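You operate a simulated robot arm through the tools that you are given. There is no shell and no other tool. Be economical: measure what you need, move in short steps, check, and stop when the job is done.

You are at the controls of a simulated two-armed robot. One attempt, no reset.

JOB
Change station 6's liner for the size 3 one and lock it in.
Fine: The line is locked off and vented, the plate propped: leave it so. Press the close button first; the new liner is on the rack's middle shelf; stand the old one on the high outer mat of the rack, handle outward.

Only the result counts: the job must be done as asked and must still hold three seconds after the hand-in. Knocking over, shifting, dropping, spilling or breaking anything else fails it.

ROBOT AND FRAMES
Two 7-joint arms with two-finger parallel grippers on one trunk, on a base that drives. Base frame: it is fixed to the floor where the robot stands at the start and does not move with it; the origin is under the middle of the robot, x ahead of it, y to its left, z up. Units: mm, rad, N and s.
The left shoulder is at the start at [50, 168, 1088], the right one opposite. With the tool pointing down near the work surface each hand reaches from about 100 to 620 mm from the robot's upright axis, wherever it stands, measured 20 degrees to its own side. Places, roughly: green liner [-1000, -750, 1000]; high outer mat of the liner rack [-1000, -200, 1200]; isolator handle [500, -800, 1100]; liner seat of cup 6 [800, 0, 1000]; main lever [500, -800, 700]; station five lock knob [700, 400, 1100]; station six close button [500, 0, 900]; station six lock knob [700, -200, 1100]; station six prop pin (4x14x4 cm) [700, -200, 1000]. Payload 1.57 kg a hand.
The TCP of each hand is the grasp point between the finger pads, 30 mm short of the fingertips. In the tool frame z runs along the fingers and y along their closing line. Largest opening 80 mm; finger width 17, thickness 12; the body of the gripper, 40 by 82 mm, starts 80 mm behind the TCP.
Orientation is that of the tool frame in the base frame, as [roll, pitch, yaw] about the fixed x, y, z axes, in that order (R = Rz(yaw) Ry(pitch) Rx(roll)). With the fingers straight down and closing along the base's y, the tool's x points along the base's -x, its y along +y and its z along -z.

CONTROLS
- The arms move only by the tool nudge_tool. It takes "left_plan", "right_plan" or both (then of equal length, played together; a hand with none holds still); each is one flat list of numbers, 7 for each row, row after row: the shift along the tool's x, y, z in mm, then the turn, a rotation vector about the tool's x, y, z in rad, then the gripper command, from -1 (shut) to 1 (fully open), values between in proportion. In form: [dx, dy, dz, ax, ay, az, fingers, dx, dy, dz, ax, ay, az, fingers, ...]. A call has 1 to 10 rows; each row is the pose to reach, as a shift and turn from the pose commanded when the call began, along the tool's axes at that moment. A row lasts 0.2 s, in which the tool goes at most 50 mm and 0.15 rad; a call with a longer step from one row to the next is refused whole, and so is a gripper value outside its range. Where a pose cannot be reached the arm comes as near as it can. A force on the tool above 90 N (or 10 N above the force at the start of the call, whichever is more), or a blocked arm, ends the call early, and 0.2 s more pass. Each finger travels about 45 mm/s and halts on what it meets, pressing with about 38 N; the grip force reading is that of the motor and also rises with nothing between the fingers. The clock runs only during rows and for 0.2 s after the last one: add rows that repeat a pose to give the fingers time. The reply holds the time, the measured pose of the TCP, the force on the tool along the base axes, the opening and the grip force, in the units named above and with some noise, with the torque about the TCP (base axes, N m) and any sound that the robot's microphone picked up.
- Cameras (640 x 400 px; columns grow to the right, rows downward): "scene" is now at [95.1, -0.3, 1251.3]; the picture's right is [0.01, -1.00, 0.00], its down [-0.93, -0.01, -0.36] and it looks along [0.36, 0.00, -0.93] (base axes); focal length 214 px, centre (320, 200). "left" rides on the left gripper at [72, 7, -122] in its tool frame; the picture's right is [-0.09, 1.00, 0.00], its down [-0.84, -0.08, -0.54] and it looks along [-0.54, -0.05, 0.84] (tool axes); focal length 238 px, centre (320, 200). "right" rides on the right gripper at [72, -6, -122] in its tool frame; the picture's right is [0.09, 1.00, 0.00], its down [-0.84, 0.08, -0.54] and it looks along [-0.54, 0.05, 0.84] (tool axes); focal length 238 px, centre (320, 200). There is no depth. A picture from a camera that has moved, and an enlarged one, comes with that camera's place and axes in the base frame and with its lens.
- camera(camera): a new picture of that camera. The clock stands still meanwhile.
- move_column(by): slides the trunk up (or, below 0, down) by that many mm; the arms and the scene camera ride with it, the base frame stays. It gives what a move gives, with no picture.
- roll_base(legs): drives the robot by 1 to 6 legs, each [ahead, left, turn to the left] in mm, mm and rad, along the robot's own axes; the way and the turn of a leg run together, so that a leg with both is an arc; at most 1500 mm and 3.142 rad a leg. The arms and the cameras ride along, it lands a little off, and it stops where it bumps. It gives what a move gives.
- turn_head(pan, tilt): turns the head with the scene camera to pan (to the left, within 1.396 rad either way) and tilt (down, from -0.506 to 1.204), counted from straight ahead of the robot. It gives what a move gives.
- inspect(camera, box): a new picture of the part [left, top, right, bottom] of that camera's present view, enlarged. The clock stands still meanwhile.
- close_job(): hands the job in; it is judged then, once.

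Go step by step. Nothing tells you exact positions but the pictures and the camera data: compare them with the known pose of the tool, close in by small moves and look again before you grip or let go. The budget is 120 turns and 100 pictures, counting those below and the enlarged ones. Unless the task says otherwise, let go and move clear before handing in.

The tools are called as a command line: name --argument value ..., lists and objects as JSON in quotes. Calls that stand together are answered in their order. nudge_tool: Moves the arms, as the interface text tells. Its arguments: {"type":"object","properties":{"left_plan":{"type":"array"},"right_plan":{"type":"array"}},"required":[]} The other tools are called the same way: move_column (by) slides the trunk up or down; roll_base (legs) drives the base; turn_head (pan, tilt) turns the head that bears the scene camera; camera (camera) takes a picture; inspect (camera, box) takes an enlarged picture of a part of a camera's view; close_job () hands the job in.

At the start:

```text
clock: 0.0
left_eef_pos: [410.6, -2.1, 1150.2]
left_orientation: [-3.141, -0.001, -3.141]
left_wrist_force: [-0.7, 0.2, -0.4]
left_torque: [0.0, -0.02, 0.01]
left_width: 80.0
left_gripper_force: 0.1
right_eef_pos: [333.8, -422.0, 1000.2]
right_orientation: [-3.141, -0.001, 3.141]
right_wrist_force: [-0.8, -0.4, -0.8]
right_torque: [0.01, 0.01, 0.01]
right_width: 79.7
right_gripper_force: 0.0
trunk travel left (down, up): [-256.0, 187.0]
robot x, y, heading: [-4.7, 0.1, -0.003]
head pan, tilt: [0.009, 1.201]
```

scene: 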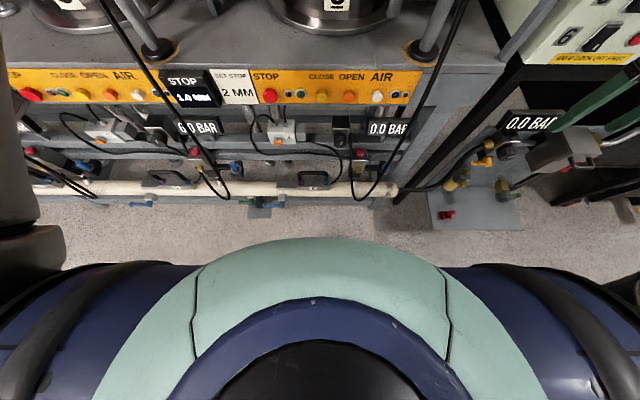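
right: 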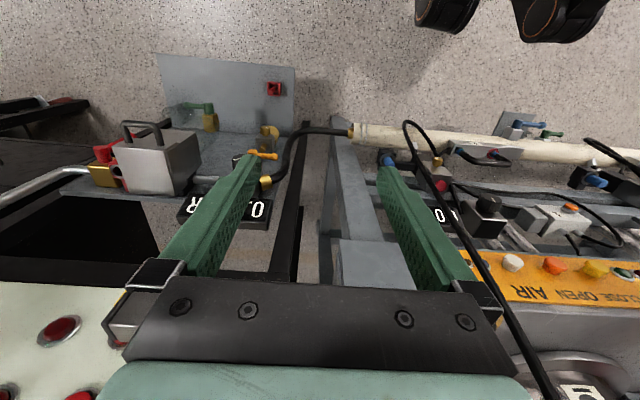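
left: 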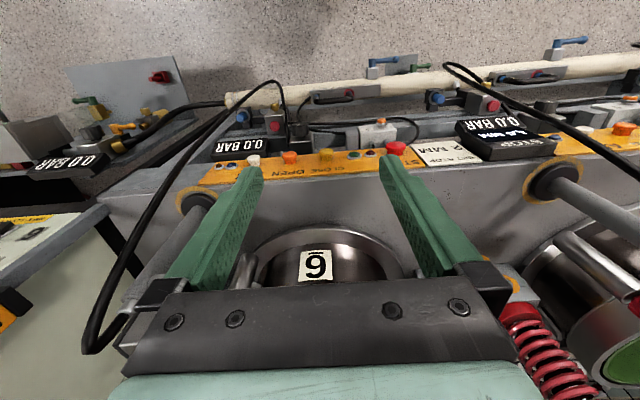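

I see the press front panel with station 6 in the middle. I'll raise the head to look at the station ahead.

turn_head --pan 0.0 --tilt 0.5

camera --camera "scene"

```text
clock: 1.1
left_eef_pos: [411.4, -3.4, 1149.9]
left_orientation: [-3.141, 0.001, -3.138]
left_wrist_force: [-0.5, -0.3, 0.2]
left_torque: [0.02, -0.05, -0.03]
left_width: 79.6
left_gripper_force: 0.2
right_eef_pos: [333.3, -422.5, 1000.5]
right_orientation: [-3.141, 0.001, -3.14]
right_wrist_force: [-0.4, 0.2, 0.0]
right_torque: [0.0, 0.03, -0.04]
right_width: 80.1
right_gripper_force: 0.1
trunk travel left (down, up): [-256.0, 187.0]
robot x, y, heading: [1.6, -0.4, 0.001]
head pan, tilt: [0.0, 0.499]
```

```text
96 pictures are left
camera scene: at [130.2, -0.7, 1304.9], right [0.0, -1.0, 0.0], down [-0.48, 0.0, -0.88], along [0.88, 0.0, -0.48], focal length 214 px, centre (320, 200)
```

scene: 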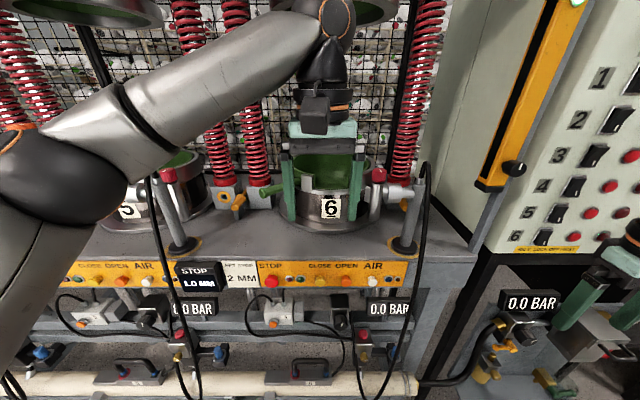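

The left gripper is in front of cup 6; the old liner appears green inside with a handle at its left. I'll zoom in on the cup, panel and gauge.

inspect --camera "scene" --box '[220, 120, 440, 258]'

inspect --camera "scene" --box '[200, 240, 440, 390]'

inspect --camera "scene" --box '[420, 0, 640, 140]'

```text
2.90 times, centred on (330, 189) of scene
camera zoom: at [130.2, -0.7, 1304.9], right [0.0, -1.0, 0.0], down [-0.48, 0.0, -0.88], along [0.88, 0.0, -0.48], focal length 622 px, centre (291, 232)
```

zoom: 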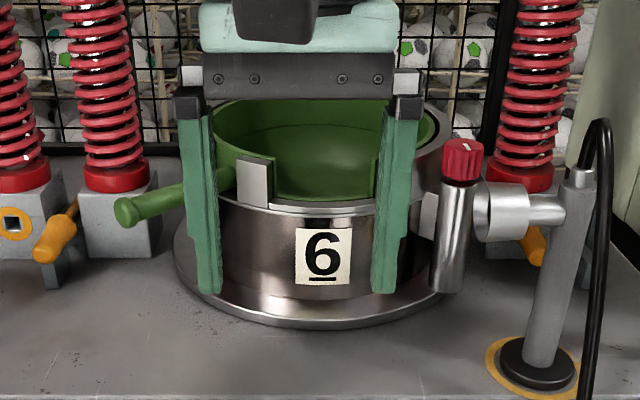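

```text
2.67 times, centred on (320, 315) of scene
camera zoom: at [130.2, -0.7, 1304.9], right [0.0, -1.0, 0.0], down [-0.48, 0.0, -0.88], along [0.88, 0.0, -0.48], focal length 572 px, centre (320, -107)
```

zoom: 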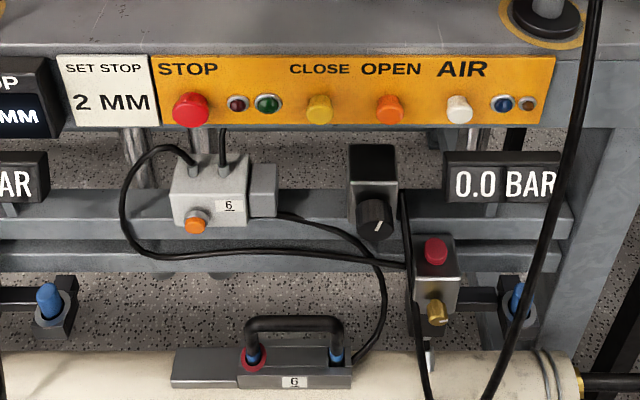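

```text
2.86 times, centred on (530, 70) of scene
camera zoom: at [130.2, -0.7, 1304.9], right [0.0, -1.0, 0.0], down [-0.48, 0.0, -0.88], along [0.88, 0.0, -0.48], focal length 613 px, centre (-280, 571)
```

zoom: 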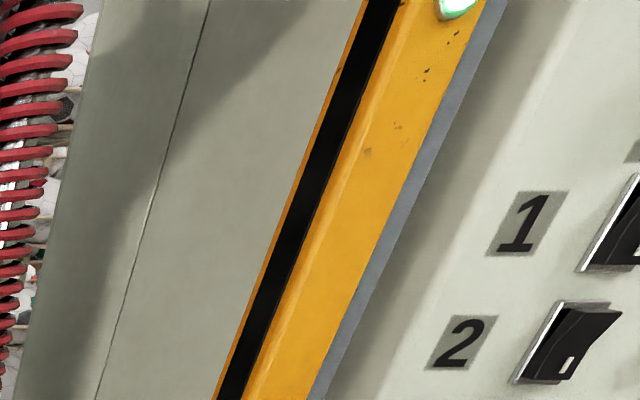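

The CLOSE button is the yellow one, at about [500, 0, 880]. I'll close the left gripper, tilt it forward and bring it down in front of the panel, then look.

nudge_tool --left_plan '[0, 0, 35, 0, -0.15, 0, -1, 0, 0, 70, 0, -0.3, 0, -1, 0, 0, 105, 0, -0.45, 0, -1, 0, 0, 140, 0, -0.6, 0, -1, 0, 0, 175, 0, -0.75, 0, -1, 0, 0, 210, 0, -0.9, 0, -1, 0, 0, 210, 0, -0.9, 0, -1]'

camera --camera "left"

camera --camera "scene"

```text
clock: 2.7
left_eef_pos: [410.8, -4.3, 940.4]
left_orientation: [-3.139, 0.899, -3.14]
left_wrist_force: [1.1, 1.4, -0.3]
left_torque: [-0.01, -0.01, 0.01]
left_width: 0.0
left_gripper_force: 21.5
right_eef_pos: [332.2, -421.5, 1001.0]
right_orientation: [-3.141, 0.0, 3.141]
right_wrist_force: [0.5, 0.2, -0.5]
right_torque: [0.0, 0.02, 0.0]
right_width: 80.0
right_gripper_force: 0.0
trunk travel left (down, up): [-256.0, 187.0]
robot x, y, heading: [0.7, 2.7, -0.001]
head pan, tilt: [0.0, 0.499]
```

```text
92 pictures are left
camera left: at [270.0, 3.0, 958.6], right [0.06, 1.0, 0.07], down [0.1, -0.08, 0.99], along [0.99, -0.05, -0.1], focal length 238 px, centre (320, 200)
```

left: 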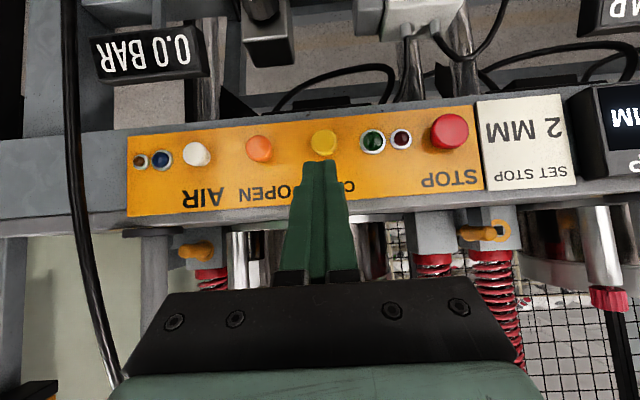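

```text
91 pictures are left
camera scene: at [130.2, -0.7, 1305.0], right [0.0, -1.0, 0.0], down [-0.48, 0.0, -0.88], along [0.88, 0.0, -0.48], focal length 214 px, centre (320, 200)
```

scene: 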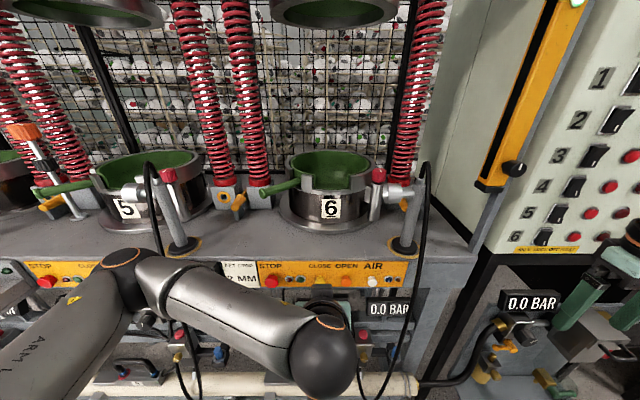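

The button is triangulated at about [498, 0, 878]. I'll line up the tip and press it gently.

nudge_tool --left_plan '[10, 2, 30, 0, -9e-10, 0, -1, 19.6, 4, 59, 0, 0, 0, -1, 13.4, 4, 66.8, 0, 0, 0, -1, 7.2, 4, 74.7, 0, 0, 0, -1, 4.1, 4, 78.6, 0, 0, 0, -1, 2.5, 4, 80.5, 0, 0, 0, -1]'

camera --camera "left"

```text
clock: 4.1
left_eef_pos: [469.3, 0.3, 887.6]
left_orientation: [3.141, 0.897, 3.14]
left_wrist_force: [-22.8, 2.4, 0.6]
left_torque: [0.01, 0.22, 0.1]
left_width: 0.1
left_gripper_force: 21.3
right_eef_pos: [331.3, -421.4, 1002.1]
right_orientation: [-3.139, 0.001, 3.141]
right_wrist_force: [0.0, 0.6, 0.5]
right_torque: [0.0, 0.01, 0.0]
right_width: 80.2
right_gripper_force: 0.0
trunk travel left (down, up): [-256.0, 187.0]
robot x, y, heading: [-0.5, 0.8, -0.0]
head pan, tilt: [0.0, 0.499]
heard: click
```

```text
90 pictures are left
camera left: at [328.5, 6.8, 906.2], right [0.06, 1.0, 0.07], down [0.1, -0.08, 0.99], along [0.99, -0.05, -0.1], focal length 238 px, centre (320, 200)
```

left: 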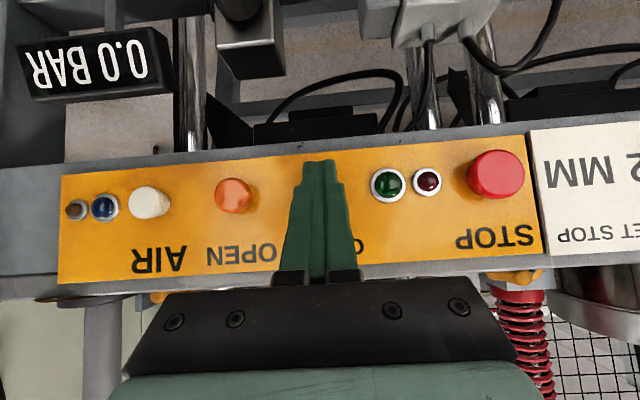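

Click heard: the close button is pressed. Now I back off, rise and look at cup 6 with the left camera.

nudge_tool --left_plan '[37, 0, -47, 0, 0, 0, -1, 2, 0, -75, 0, 0, 0, -1, -33, 0, -103, 0, 0.15, 0, -1, -68, 0, -131, 0, 0.3, 0, -1, -103, 0, -159, 0, 0.45, 0, 0, -139, 0, -187, 0, 0.45, 0, 1, -174, 0, -215, 0, 0.45, 0, 1]'

camera --camera "left"

camera --camera "scene"

```text
refused: row 1 steps farther than a row can; nothing moved
```

```text
89 pictures are left
camera left: at [328.5, 6.8, 906.2], right [0.06, 1.0, 0.07], down [0.1, -0.08, 0.99], along [0.99, -0.05, -0.1], focal length 238 px, centre (320, 200)
```

left: 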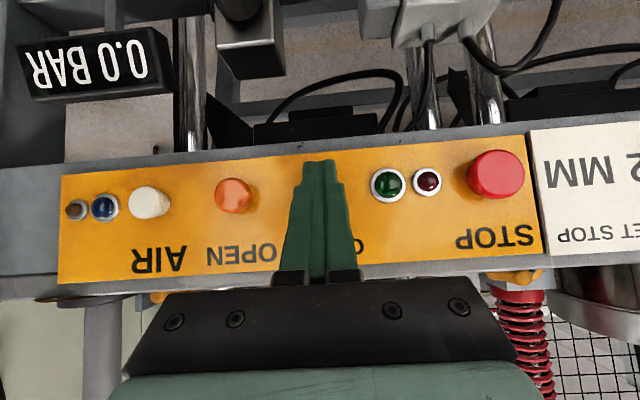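

```text
88 pictures are left
camera scene: at [127.5, -0.3, 1305.3], right [0.0, -1.0, 0.0], down [-0.48, 0.0, -0.88], along [0.88, 0.0, -0.48], focal length 214 px, centre (320, 200)
```

scene: 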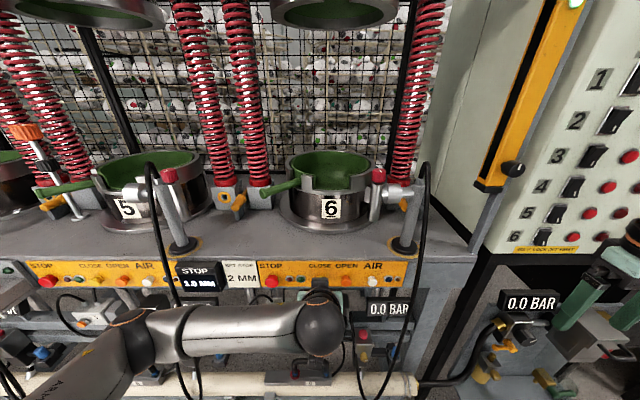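

The row was too long; I split it.

nudge_tool --left_plan '[18, 0, -23, 0, 0, 0, -1, 37, 0, -47, 0, 0, 0, -1, 2, 0, -75, 0, 0, 0, -1, -33, 0, -103, 0, 0.15, 0, -1, -68, 0, -131, 0, 0.3, 0, -1, -103, 0, -159, 0, 0.45, 0, 0, -139, 0, -187, 0, 0.45, 0, 1, -174, 0, -215, 0, 0.45, 0, 1]'

camera --camera "left"

inspect --camera "scene" --box '[240, 130, 440, 255]'

inspect --camera "scene" --box '[30, 130, 230, 255]'

```text
clock: 5.9
left_eef_pos: [412.3, -0.4, 1158.1]
left_orientation: [3.141, 0.451, -3.14]
left_wrist_force: [-0.9, 0.3, 0.3]
left_torque: [0.0, -0.01, -0.02]
left_width: 66.0
left_gripper_force: 0.0
right_eef_pos: [332.4, -421.6, 999.5]
right_orientation: [-3.141, 0.0, 3.141]
right_wrist_force: [0.2, -0.7, -0.2]
right_torque: [0.0, -0.02, 0.02]
right_width: 79.9
right_gripper_force: 0.1
trunk travel left (down, up): [-256.0, 187.0]
robot x, y, heading: [-0.3, -2.3, 0.007]
head pan, tilt: [0.0, 0.499]
```

```text
87 pictures are left
camera left: at [294.2, 7.5, 1236.5], right [0.08, 1.0, 0.04], down [0.52, -0.08, 0.85], along [0.85, -0.05, -0.52], focal length 238 px, centre (320, 200)
```

left: 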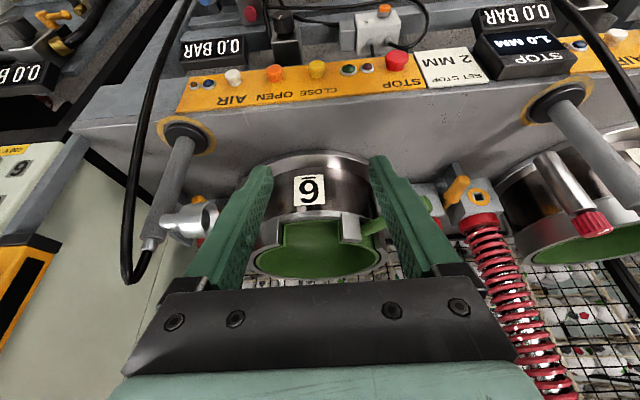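

```text
3.20 times, centred on (340, 192) of scene
camera zoom: at [129.8, -0.8, 1305.0], right [0.0, -1.0, 0.0], down [-0.48, 0.0, -0.88], along [0.88, 0.0, -0.48], focal length 686 px, centre (256, 224)
```

zoom: 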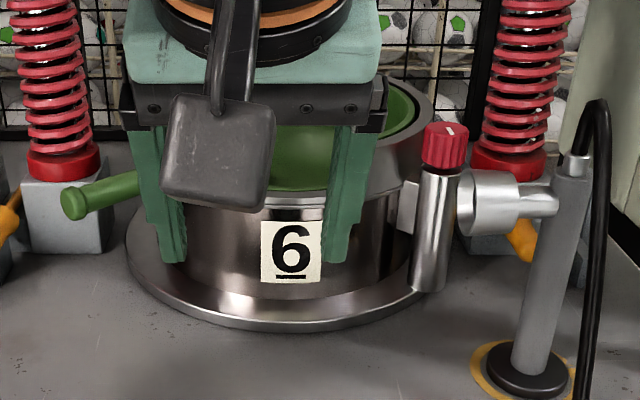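

```text
3.20 times, centred on (130, 192) of scene
camera zoom: at [129.8, -0.8, 1305.0], right [0.0, -1.0, 0.0], down [-0.48, 0.0, -0.88], along [0.88, 0.0, -0.48], focal length 686 px, centre (928, 224)
```

zoom: 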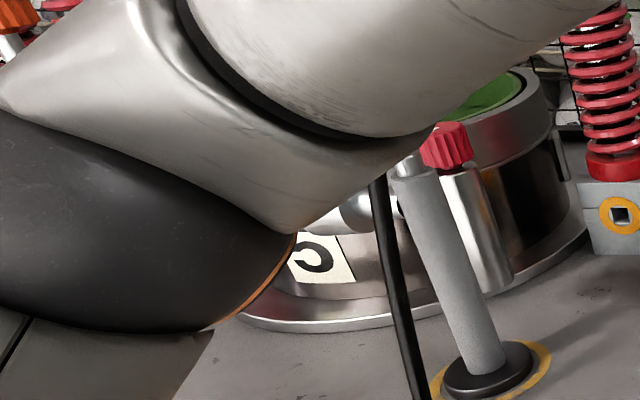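

The arm blocks the view; I move the left hand aside and take a clean look.

nudge_tool --left_plan '[13, 45, -6, 0, 0.15, 0, 1, 27, 90, -13, 0, 0.3, 0, 1, 40, 135, -20, 0, 0.45, 0, 1, 54, 180, -26, 0, 0.45, 0, 1, 54, 225, -26, 0, 0.45, 0, 1]'

inspect --camera "scene" --box '[240, 130, 440, 255]'

inspect --camera "scene" --box '[30, 130, 230, 255]'

inspect --camera "scene" --box '[200, 0, 480, 175]'

```text
clock: 7.1
left_eef_pos: [352.5, 226.5, 1157.5]
left_orientation: [-3.138, 0.0, -3.141]
left_wrist_force: [0.2, -0.3, -1.0]
left_torque: [-0.01, 0.0, 0.0]
left_width: 80.1
left_gripper_force: 0.0
right_eef_pos: [331.9, -420.4, 1000.5]
right_orientation: [-3.141, 0.0, 3.141]
right_wrist_force: [-0.2, 0.9, -0.4]
right_torque: [0.01, 0.0, 0.0]
right_width: 80.0
right_gripper_force: 0.0
trunk travel left (down, up): [-256.0, 187.0]
robot x, y, heading: [-3.5, -1.2, -0.0]
head pan, tilt: [0.0, 0.499]
```

```text
3.20 times, centred on (340, 192) of scene
camera zoom: at [130.0, -0.2, 1305.0], right [0.0, -1.0, 0.0], down [-0.48, 0.0, -0.88], along [0.88, 0.0, -0.48], focal length 686 px, centre (256, 224)
```

zoom: 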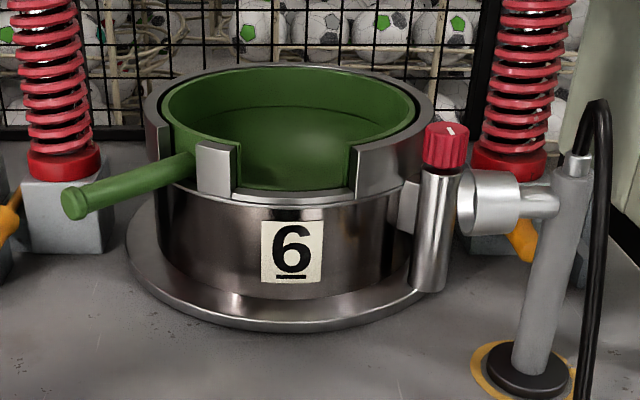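

```text
3.20 times, centred on (130, 192) of scene
camera zoom: at [130.0, -0.2, 1305.0], right [0.0, -1.0, 0.0], down [-0.48, 0.0, -0.88], along [0.88, 0.0, -0.48], focal length 686 px, centre (928, 224)
```

zoom: 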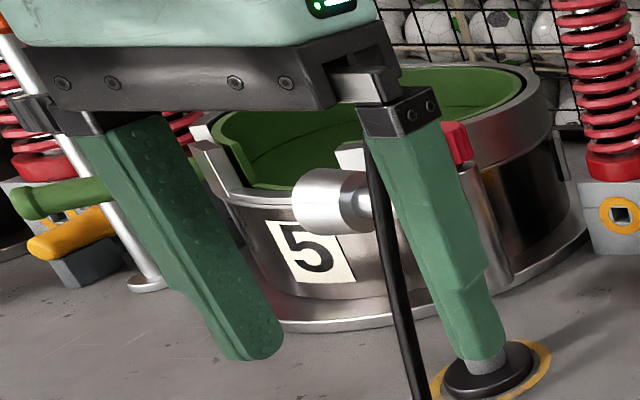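

```text
2.29 times, centred on (340, 88) of scene
camera zoom: at [130.0, -0.2, 1305.0], right [0.0, -1.0, 0.0], down [-0.48, 0.0, -0.88], along [0.88, 0.0, -0.48], focal length 490 px, centre (274, 457)
```

zoom: 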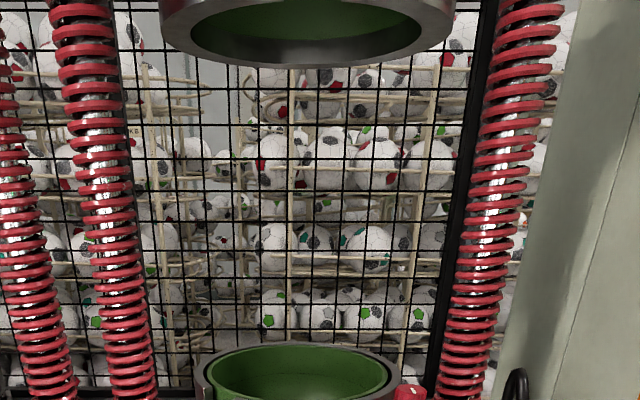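

The cup 6 liner, handle front-left, and the red knob with a white pointer are visible. I'll raise both hands clear and drive closer for reach and close views.

nudge_tool --right_plan '[5, 0, -45, 0, 0, 0, 1, 10, 25, -85, 0, 0, 0, 1, 15, 60, -120, 0, 0, 0, 1, 20, 95, -155, 0, 0, 0, 1, 20, 130, -180, 0, 0, 0, 1, 20, 150, -190, 0, 0, 0, 1]' --left_plan '[0, 0, -20, 0, 0, 0, 1, 0, 0, -40, 0, 0, 0, 1, 0, 0, -40, 0, 0, 0, 1, 0, 0, -40, 0, 0, 0, 1, 0, 0, -40, 0, 0, 0, 1, 0, 0, -40, 0, 0, 0, 1]'

roll_base --legs '[[130, 0, 0]]'

camera --camera "scene"

camera --camera "right"

camera --camera "left"

```text
clock: 8.5
left_eef_pos: [352.3, 225.1, 1197.6]
left_orientation: [3.14, -0.001, -3.14]
left_wrist_force: [-0.3, -0.3, -0.2]
left_torque: [0.0, 0.01, 0.0]
left_width: 80.1
left_gripper_force: 0.1
right_eef_pos: [311.8, -271.6, 1190.4]
right_orientation: [-3.141, 0.001, -3.141]
right_wrist_force: [0.6, -0.1, -1.0]
right_torque: [-0.01, 0.0, -0.01]
right_width: 80.2
right_gripper_force: 0.1
trunk travel left (down, up): [-256.0, 187.0]
robot x, y, heading: [-1.5, 1.4, 0.001]
head pan, tilt: [0.0, 0.499]
```

```text
clock: 9.8
left_eef_pos: [482.2, 225.8, 1197.5]
left_orientation: [-3.141, -0.001, 3.141]
left_wrist_force: [-0.1, 0.1, -0.3]
left_torque: [0.0, 0.0, 0.0]
left_width: 79.9
left_gripper_force: 0.1
right_eef_pos: [441.5, -271.9, 1191.2]
right_orientation: [3.14, 0.001, 3.141]
right_wrist_force: [0.7, 0.4, -0.4]
right_torque: [0.0, 0.0, -0.03]
right_width: 79.9
right_gripper_force: 0.1
trunk travel left (down, up): [-256.0, 187.0]
robot x, y, heading: [133.1, -1.2, -0.0]
head pan, tilt: [0.0, 0.499]
```

```text
81 pictures are left
camera scene: at [261.0, -0.8, 1304.9], right [0.0, -1.0, 0.0], down [-0.48, 0.0, -0.88], along [0.88, 0.0, -0.48], focal length 214 px, centre (320, 200)
```

scene: 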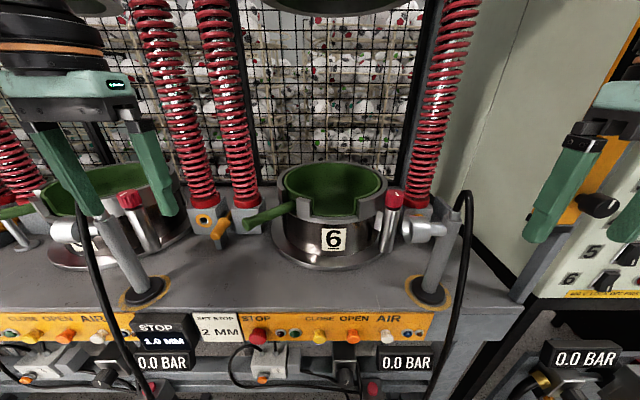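

```text
80 pictures are left
camera right: at [370.6, -277.8, 1312.1], right [-0.09, 1.0, 0.0], down [0.84, 0.08, 0.54], along [0.54, 0.05, -0.84], focal length 238 px, centre (320, 200)
```

right: 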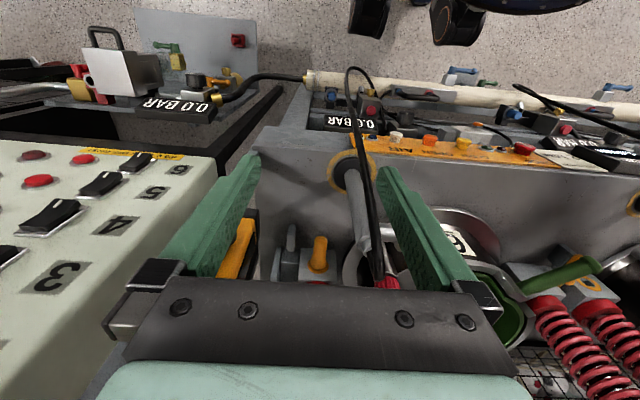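

```text
79 pictures are left
camera left: at [410.6, 232.2, 1318.6], right [0.09, 1.0, 0.0], down [0.84, -0.08, 0.54], along [0.54, -0.05, -0.84], focal length 238 px, centre (320, 200)
```

left: 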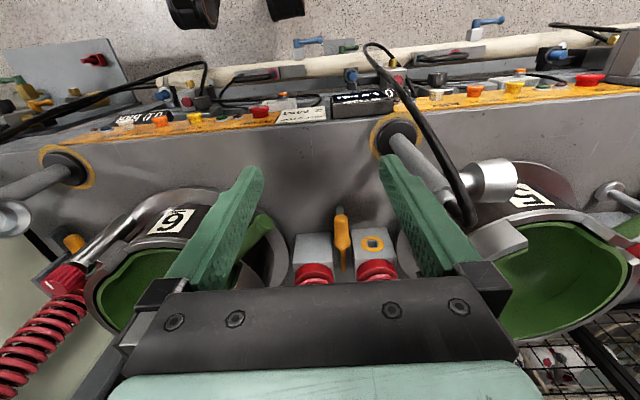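

Better view now. Zoom on both knobs and the cup.

inspect --camera "scene" --box '[230, 150, 470, 300]'

inspect --camera "scene" --box '[20, 150, 200, 262]'

inspect --camera "scene" --box '[360, 170, 440, 220]'

inspect --camera "left" --box '[0, 150, 320, 350]'

```text
2.67 times, centred on (350, 225) of scene
camera zoom: at [261.0, -0.8, 1304.9], right [0.0, -1.0, 0.0], down [-0.48, 0.0, -0.88], along [0.88, 0.0, -0.48], focal length 572 px, centre (240, 133)
```

zoom: 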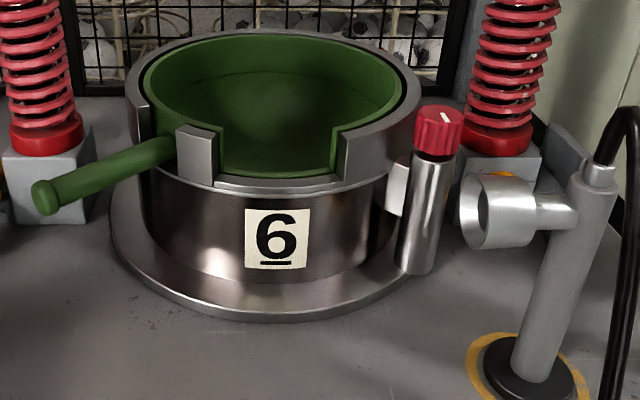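

```text
3.56 times, centred on (110, 206) of scene
camera zoom: at [261.0, -0.8, 1304.9], right [0.0, -1.0, 0.0], down [-0.48, 0.0, -0.88], along [0.88, 0.0, -0.48], focal length 763 px, centre (1067, 179)
```

zoom: 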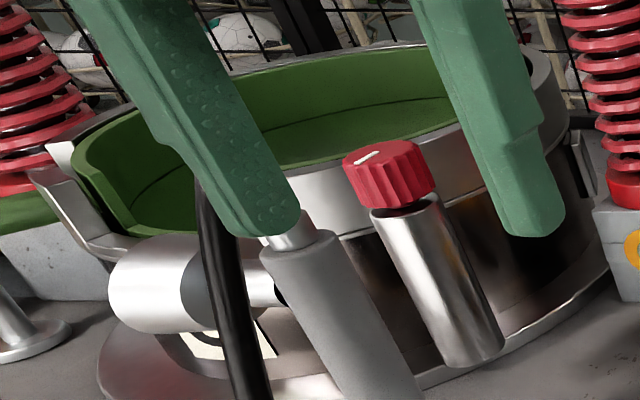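

```text
8.00 times, centred on (400, 195) of scene
camera zoom: at [261.0, -0.8, 1304.9], right [0.0, -1.0, 0.0], down [-0.48, 0.0, -0.88], along [0.88, 0.0, -0.48], focal length 1716 px, centre (-320, 240)
```

zoom: 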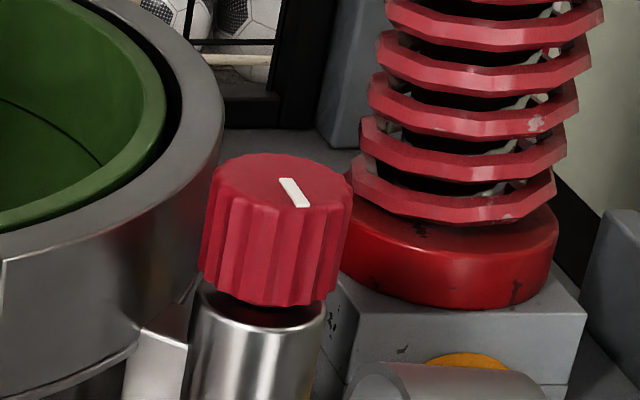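

```text
2.00 times, centred on (160, 250) of left
camera zoom: at [410.6, 232.2, 1318.6], right [0.09, 1.0, 0.0], down [0.84, -0.08, 0.54], along [0.54, -0.05, -0.84], focal length 477 px, centre (640, 100)
```

zoom: 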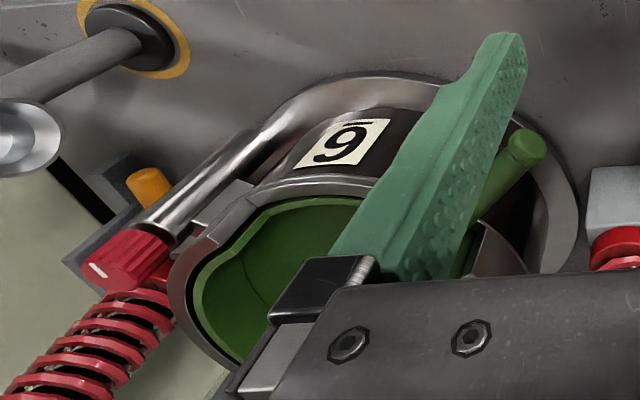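

Knob 6 top triangulates to about [639, -149, 1114], the handle end to [599, 139, 1070]. I raise the trunk to look down into the cup.

move_column --by 180

turn_head --pan 0 --tilt 0.75

camera --camera "scene"

```text
clock: 11.8
left_eef_pos: [483.8, 226.3, 1376.9]
left_orientation: [3.141, 0.002, -3.14]
left_wrist_force: [0.1, 0.1, 0.7]
left_torque: [-0.02, -0.01, 0.0]
left_width: 80.1
left_gripper_force: 0.0
right_eef_pos: [442.3, -271.6, 1369.1]
right_orientation: [-3.14, -0.001, -3.141]
right_wrist_force: [-0.4, -0.4, 0.1]
right_torque: [-0.01, -0.01, -0.01]
right_width: 80.0
right_gripper_force: 0.1
trunk travel left (down, up): [-436.0, 7.0]
robot x, y, heading: [129.2, -3.4, -0.002]
head pan, tilt: [0.0, 0.499]
```

```text
clock: 12.5
left_eef_pos: [481.0, 225.2, 1377.2]
left_orientation: [3.141, 0.0, -3.14]
left_wrist_force: [-0.6, -0.5, 0.5]
left_torque: [0.03, 0.01, 0.0]
left_width: 79.9
left_gripper_force: 0.1
right_eef_pos: [441.1, -271.7, 1369.7]
right_orientation: [3.139, 0.001, 3.141]
right_wrist_force: [-0.4, -0.2, 0.4]
right_torque: [0.0, 0.02, -0.02]
right_width: 80.2
right_gripper_force: 0.0
trunk travel left (down, up): [-436.0, 7.0]
robot x, y, heading: [129.7, -3.1, 0.002]
head pan, tilt: [0.0, 0.75]
```

```text
74 pictures are left
camera scene: at [252.1, -0.8, 1463.1], right [0.0, -1.0, 0.0], down [-0.68, 0.0, -0.73], along [0.73, 0.0, -0.68], focal length 214 px, centre (320, 200)
```

scene: 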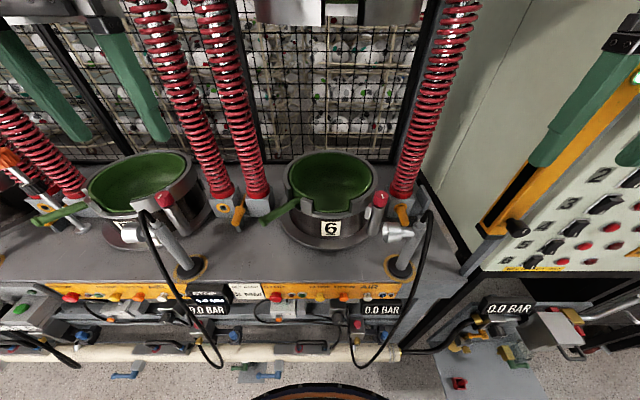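

inspect --camera "scene" --box '[250, 140, 420, 246]'

inspect --camera "scene" --box '[30, 140, 220, 258]'

```text
3.76 times, centred on (335, 193) of scene
camera zoom: at [252.1, -0.8, 1463.1], right [0.0, -1.0, 0.0], down [-0.68, 0.0, -0.73], along [0.73, 0.0, -0.68], focal length 807 px, centre (264, 226)
```

zoom: 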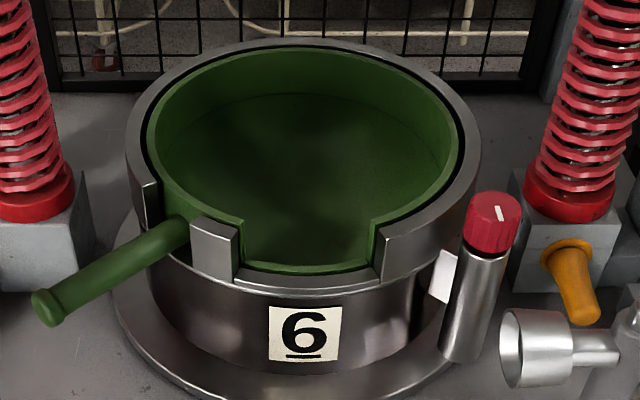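

```text
3.37 times, centred on (125, 199) of scene
camera zoom: at [252.1, -0.8, 1463.1], right [0.0, -1.0, 0.0], down [-0.68, 0.0, -0.73], along [0.73, 0.0, -0.68], focal length 722 px, centre (977, 203)
```

zoom: 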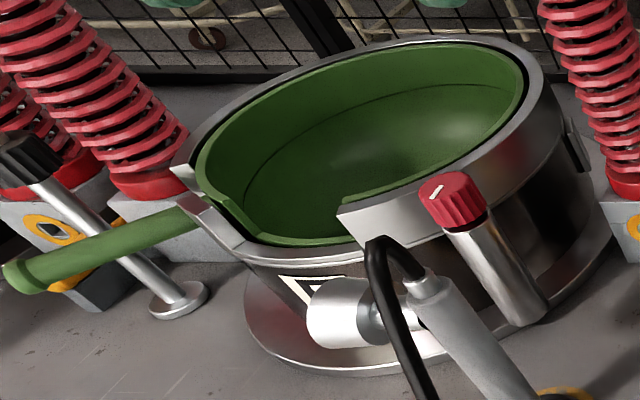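

inspect --camera "scene" --box '[150, 185, 182, 205]'

inspect --camera "scene" --box '[360, 185, 400, 210]'

```text
16.00 times, centred on (166, 195) of scene
camera zoom: at [252.1, -0.8, 1463.1], right [0.0, -1.0, 0.0], down [-0.68, 0.0, -0.73], along [0.73, 0.0, -0.68], focal length 3432 px, centre (2784, 280)
```

zoom: 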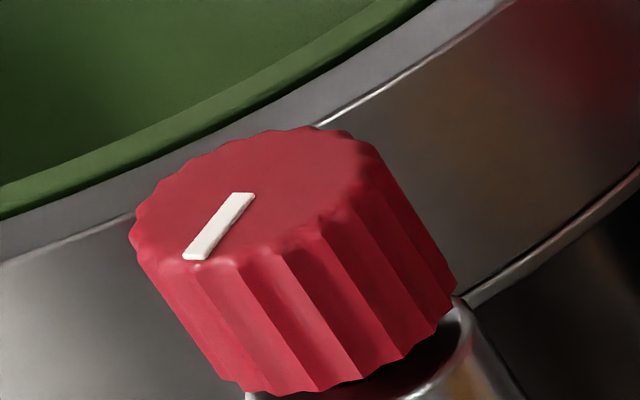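

```text
16.00 times, centred on (380, 198) of scene
camera zoom: at [252.1, -0.8, 1463.1], right [0.0, -1.0, 0.0], down [-0.68, 0.0, -0.73], along [0.73, 0.0, -0.68], focal length 3432 px, centre (-640, 240)
```

zoom: 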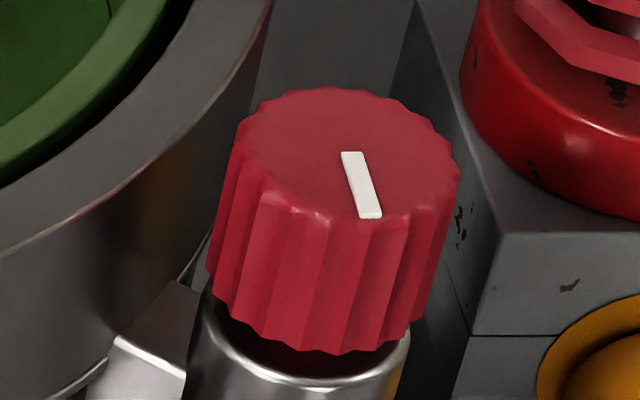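

Both knobs point toward the robot (locked look). I bring the right hand, yawed tangentially to the cup, to hover short of and above knob 6 for a close look.

nudge_tool --right_plan '[-20, 13, 10, 0, 0, -0.14, 1, -40, 26, 25, 0, 0, -0.28, 1, -60, 40, 45, 0, 0, -0.42, 1, -80, 53, 70, 0, 0, -0.56, 1, -100, 67, 100, 0, 0, -0.7, 1, -120, 80, 135, 0, 0, -0.84, 1, -140, 94, 170, 0, 0, -0.98, 1, -159, 107, 204, 0, 0, -1.1, 1]'

camera --camera "right"

camera --camera "scene"

```text
clock: 14.3
left_eef_pos: [476.0, 225.0, 1379.6]
left_orientation: [3.141, 0.007, 3.14]
left_wrist_force: [0.0, -0.2, 0.1]
left_torque: [-0.01, -0.01, 0.02]
left_width: 80.4
left_gripper_force: 0.0
right_eef_pos: [548.2, -161.8, 1187.7]
right_orientation: [-3.134, 0.006, -2.118]
right_wrist_force: [-0.1, -0.2, -0.3]
right_torque: [-0.02, 0.02, -0.03]
right_width: 79.7
right_gripper_force: 0.1
right hand out of reach, approached as far as the arm can: row 7, 8
trunk travel left (down, up): [-436.0, 7.0]
robot x, y, heading: [129.3, -0.1, -0.003]
head pan, tilt: [0.0, 0.75]
```

```text
69 pictures are left
camera right: at [515.1, -225.7, 1309.6], right [-0.9, 0.44, -0.01], down [0.36, 0.75, 0.55], along [0.25, 0.49, -0.84], focal length 238 px, centre (320, 200)
```

right: 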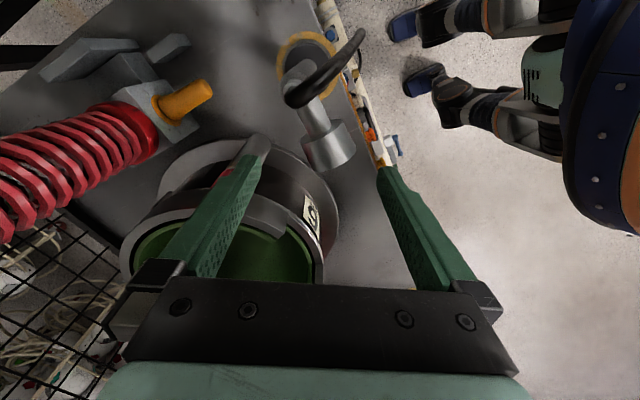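

```text
68 pictures are left
camera scene: at [245.4, -1.7, 1463.7], right [0.0, -1.0, 0.0], down [-0.68, 0.0, -0.74], along [0.74, 0.0, -0.68], focal length 214 px, centre (320, 200)
```

scene: 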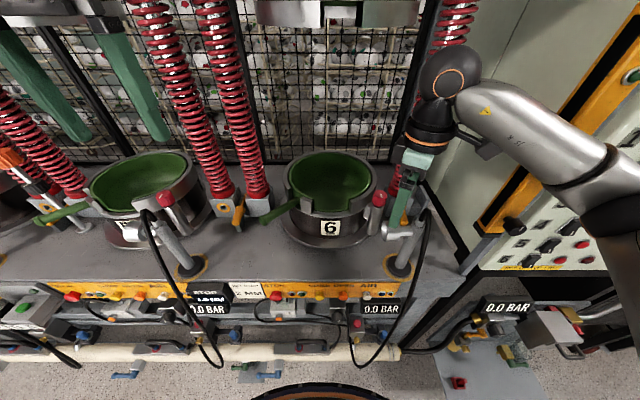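

Reach is exhausted with the trunk high. I pull the right hand back and up, then lower the trunk.

nudge_tool --right_plan '[20, 30, -30, 0, 0, 0, 1, 35, 55, -60, 0, 0, 0, 1, 45, 75, -90, 0, 0, 0, 1]'

move_column --by -110

camera --camera "right"

```text
clock: 15.1
left_eef_pos: [481.5, 226.6, 1377.1]
left_orientation: [3.141, 0.002, 3.142]
left_wrist_force: [-0.2, -0.1, -0.4]
left_torque: [0.02, -0.03, 0.01]
left_width: 79.9
left_gripper_force: 0.0
right_eef_pos: [464.4, -159.2, 1276.1]
right_orientation: [-3.139, -0.001, -2.117]
right_wrist_force: [0.3, 0.3, 0.4]
right_torque: [0.0, -0.03, -0.03]
right_width: 80.1
right_gripper_force: 0.0
trunk travel left (down, up): [-436.0, 7.0]
robot x, y, heading: [132.5, -2.9, -0.003]
head pan, tilt: [0.0, 0.75]
```

```text
clock: 16.6
left_eef_pos: [481.3, 225.9, 1269.1]
left_orientation: [-3.141, 0.0, 3.141]
left_wrist_force: [-0.2, 0.0, -0.1]
left_torque: [0.01, 0.0, 0.03]
left_width: 79.8
left_gripper_force: 0.1
right_eef_pos: [465.7, -158.5, 1165.1]
right_orientation: [-3.14, 0.001, -2.116]
right_wrist_force: [-0.3, -0.4, -0.4]
right_torque: [0.0, -0.01, 0.0]
right_width: 80.0
right_gripper_force: 0.1
trunk travel left (down, up): [-326.0, 117.0]
robot x, y, heading: [132.5, -0.6, 0.002]
head pan, tilt: [0.0, 0.75]
```

```text
67 pictures are left
camera right: at [433.7, -223.4, 1287.1], right [-0.9, 0.44, 0.0], down [0.37, 0.76, 0.54], along [0.24, 0.49, -0.84], focal length 238 px, centre (320, 200)
```

right: 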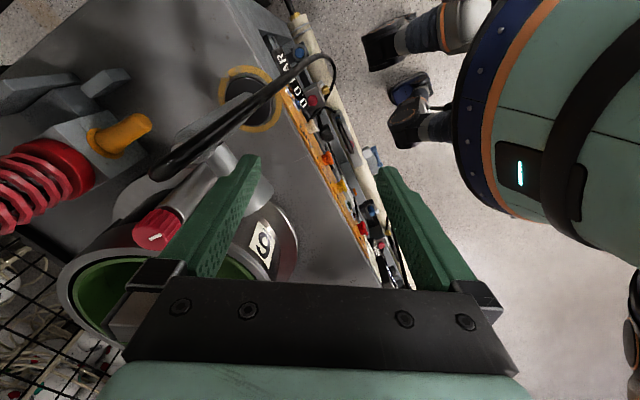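

There is still clearance between the robot's wheels (front about x 245) and the press (about x 490). I raise the right hand and drive 90 mm closer.

nudge_tool --right_plan '[0, 0, -35, 0, 0, 0, 1, 0, 0, -70, 0, 0, 0, 1]'

roll_base --legs '[[90, 0, 0]]'

camera --camera "right"

camera --camera "scene"

```text
clock: 17.1
left_eef_pos: [481.0, 225.2, 1268.0]
left_orientation: [3.14, 0.001, -3.141]
left_wrist_force: [1.7, 0.1, 0.1]
left_torque: [0.03, -0.03, 0.0]
left_width: 80.1
left_gripper_force: 0.2
right_eef_pos: [465.1, -159.2, 1235.3]
right_orientation: [-3.14, 0.002, -2.117]
right_wrist_force: [-0.2, -0.4, 1.2]
right_torque: [-0.02, -0.02, 0.02]
right_width: 80.2
right_gripper_force: 0.1
trunk travel left (down, up): [-326.0, 117.0]
robot x, y, heading: [130.4, 1.0, -0.005]
head pan, tilt: [0.0, 0.75]
```

```text
clock: 18.3
left_eef_pos: [514.5, 224.8, 1267.7]
left_orientation: [-3.141, 0.002, -3.14]
left_wrist_force: [0.2, 0.4, -0.8]
left_torque: [-0.02, 0.04, -0.01]
left_width: 79.8
left_gripper_force: 0.0
right_eef_pos: [497.9, -161.0, 1235.1]
right_orientation: [-3.138, 0.002, -2.116]
right_wrist_force: [0.1, -0.7, 0.1]
right_torque: [0.0, 0.05, 0.03]
right_width: 80.0
right_gripper_force: 0.0
trunk travel left (down, up): [-326.0, 117.0]
robot x, y, heading: [162.3, -3.4, -0.004]
head pan, tilt: [0.0, 0.75]
stopped in leg 1: the robot was blocked; the commanded pose is now the measured one
```

```text
66 pictures are left
camera right: at [465.3, -224.1, 1357.5], right [-0.9, 0.44, 0.0], down [0.37, 0.76, 0.54], along [0.24, 0.49, -0.84], focal length 238 px, centre (320, 200)
```

right: 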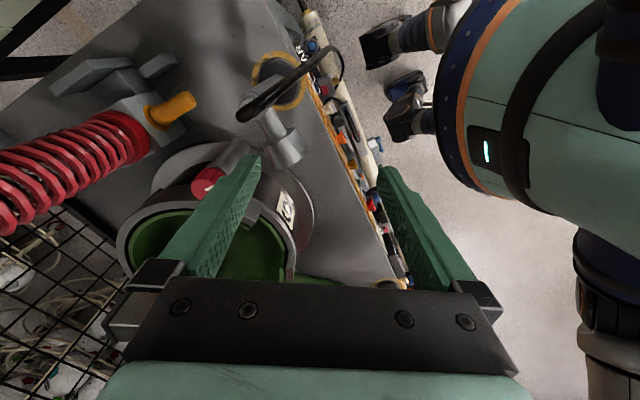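

```text
65 pictures are left
camera scene: at [284.4, -1.3, 1352.9], right [0.0, -1.0, 0.0], down [-0.68, 0.0, -0.73], along [0.73, 0.0, -0.68], focal length 214 px, centre (320, 200)
```

scene: 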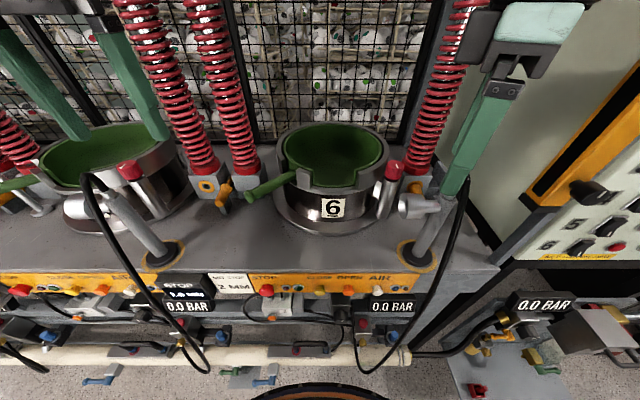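

Blocked after 32 mm, which is near enough. Knob re-triangulates to [643, -155, 1113]; I move the right hand above it.

nudge_tool --right_plan '[-25, -38, 8, 0, 0, 0, 1, -50, -76, 20, 0, 0, 0, 1, -70, -105, 32, 0, 0, 0, 1, -80.5, -120.7, 45, 0, 0, 0, 1, -80.5, -120.7, 45, 0, 0, 0, 1]'

camera --camera "right"

camera --camera "scene"

```text
clock: 19.5
left_eef_pos: [501.6, 230.1, 1271.6]
left_orientation: [-3.139, 0.015, 3.141]
left_wrist_force: [-0.7, 0.3, -0.4]
left_torque: [0.01, -0.01, 0.0]
left_width: 79.9
left_gripper_force: 0.1
right_eef_pos: [573.5, -122.5, 1180.5]
right_orientation: [-3.118, 0.008, -2.116]
right_wrist_force: [0.3, 1.1, 0.9]
right_torque: [0.0, 0.0, 0.01]
right_width: 80.0
right_gripper_force: 0.0
right hand out of reach, approached as far as the arm can: row 1, 2, 3, 4, 5
trunk travel left (down, up): [-326.0, 117.0]
robot x, y, heading: [159.1, -0.7, 0.006]
head pan, tilt: [0.0, 0.75]
```

```text
64 pictures are left
camera right: at [538.3, -186.4, 1302.0], right [-0.9, 0.44, -0.02], down [0.36, 0.76, 0.55], along [0.26, 0.48, -0.84], focal length 238 px, centre (320, 200)
```

right: 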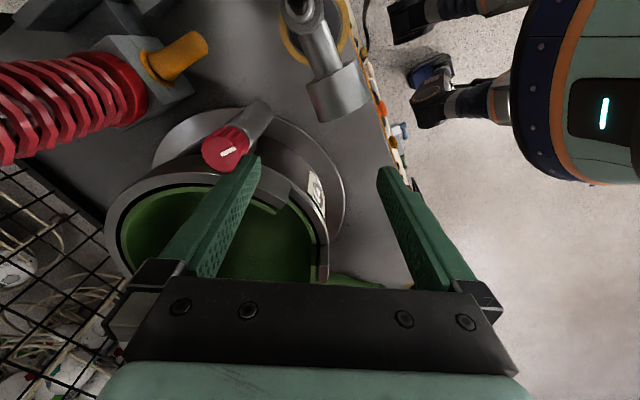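

```text
63 pictures are left
camera scene: at [270.9, 3.5, 1354.6], right [0.0, -1.0, 0.0], down [-0.67, 0.0, -0.74], along [0.74, 0.0, -0.67], focal length 214 px, centre (320, 200)
```

scene: 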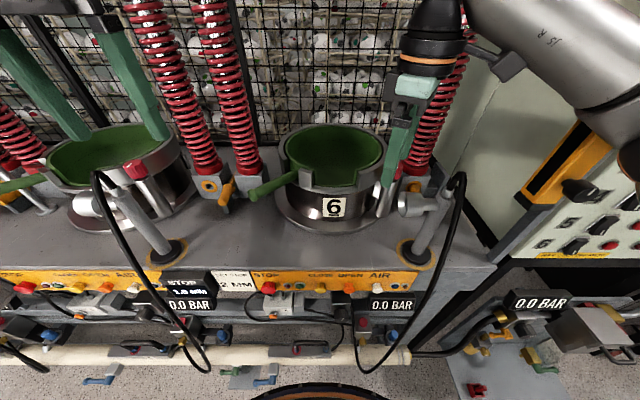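

The yaw limits the reach. I reduce the yaw, raise the hand, and lower the trunk.

nudge_tool --right_plan '[0, 0, -30, 0, 0, 0.12, 1, 0, 0, -60, 0, 0, 0.24, 1, 0, 0, -90, 0, 0, 0.36, 1, 0, 0, -110, 0, 0, 0.5, 1]'

move_column --by -110

```text
clock: 20.5
left_eef_pos: [512.2, 226.6, 1268.5]
left_orientation: [-3.141, 0.004, -3.14]
left_wrist_force: [-0.6, 0.2, 0.1]
left_torque: [0.03, -0.01, 0.01]
left_width: 80.0
left_gripper_force: 0.1
right_eef_pos: [583.0, -126.5, 1282.5]
right_orientation: [-3.14, 0.003, -2.62]
right_wrist_force: [0.0, -0.8, 0.4]
right_torque: [0.02, -0.01, 0.02]
right_width: 79.9
right_gripper_force: 0.0
trunk travel left (down, up): [-326.0, 117.0]
robot x, y, heading: [161.1, -0.8, 0.003]
head pan, tilt: [0.0, 0.75]
```

```text
clock: 21.9
left_eef_pos: [512.3, 225.7, 1158.9]
left_orientation: [3.141, 0.003, -3.141]
left_wrist_force: [0.0, -0.2, 0.2]
left_torque: [0.01, 0.0, 0.02]
left_width: 79.8
left_gripper_force: 0.0
right_eef_pos: [582.0, -126.3, 1172.4]
right_orientation: [-3.138, 0.003, -2.616]
right_wrist_force: [0.1, -0.3, 0.4]
right_torque: [-0.02, -0.01, 0.02]
right_width: 80.1
right_gripper_force: 0.1
trunk travel left (down, up): [-216.0, 227.0]
robot x, y, heading: [161.5, 0.8, -0.001]
head pan, tilt: [0.0, 0.75]
```

nudge_tool --right_plan '[-13, -18, 0, 0, 0, 0, 1, -26, -37, 0, 0, 0, 0, 1, -38.5, -55.5, 0, 0, 0, 0, 1, -38.5, -55.5, 0, 0, 0, 0, 1]'

camera --camera "right"

inspect --camera "scene" --box '[300, 80, 480, 192]'

```text
clock: 22.9
left_eef_pos: [512.9, 225.2, 1158.6]
left_orientation: [3.142, 0.002, 3.141]
left_wrist_force: [-0.1, -0.4, -1.0]
left_torque: [0.01, -0.01, 0.01]
left_width: 80.1
left_gripper_force: 0.1
right_eef_pos: [635.7, -154.5, 1164.9]
right_orientation: [-3.139, 0.006, -2.619]
right_wrist_force: [-1.3, -0.2, 0.5]
right_torque: [0.0, 0.02, 0.0]
right_width: 79.9
right_gripper_force: 0.0
right hand out of reach, approached as far as the arm can: row 3, 4
trunk travel left (down, up): [-216.0, 227.0]
robot x, y, heading: [157.5, 1.7, -0.001]
head pan, tilt: [0.0, 0.75]
```

```text
62 pictures are left
camera right: at [575.8, -194.7, 1286.8], right [-0.58, 0.82, 0.0], down [0.68, 0.49, 0.55], along [0.45, 0.31, -0.84], focal length 238 px, centre (320, 200)
```

right: 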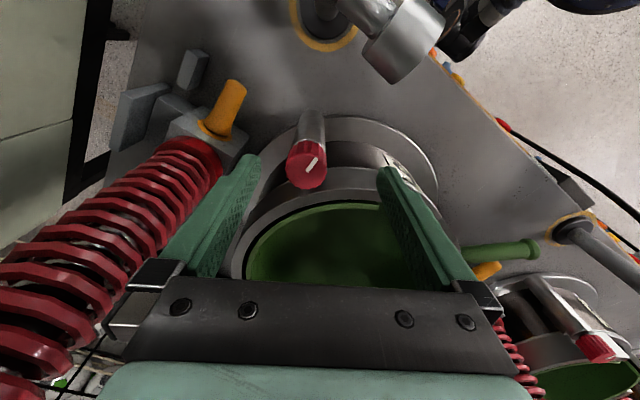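

```text
3.56 times, centred on (390, 136) of scene
camera zoom: at [283.3, -1.1, 1243.0], right [0.0, -1.0, 0.0], down [-0.68, 0.0, -0.73], along [0.73, 0.0, -0.68], focal length 763 px, centre (71, 428)
```

zoom: 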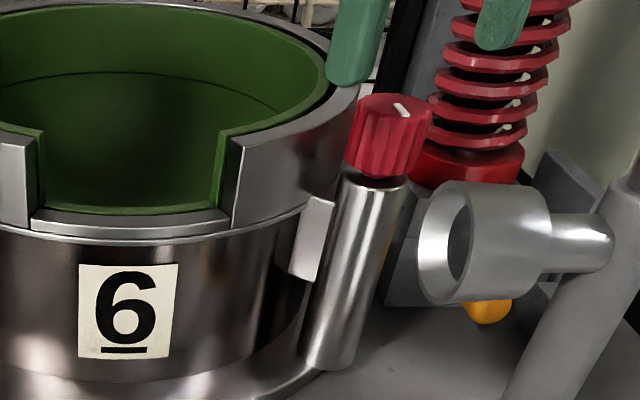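

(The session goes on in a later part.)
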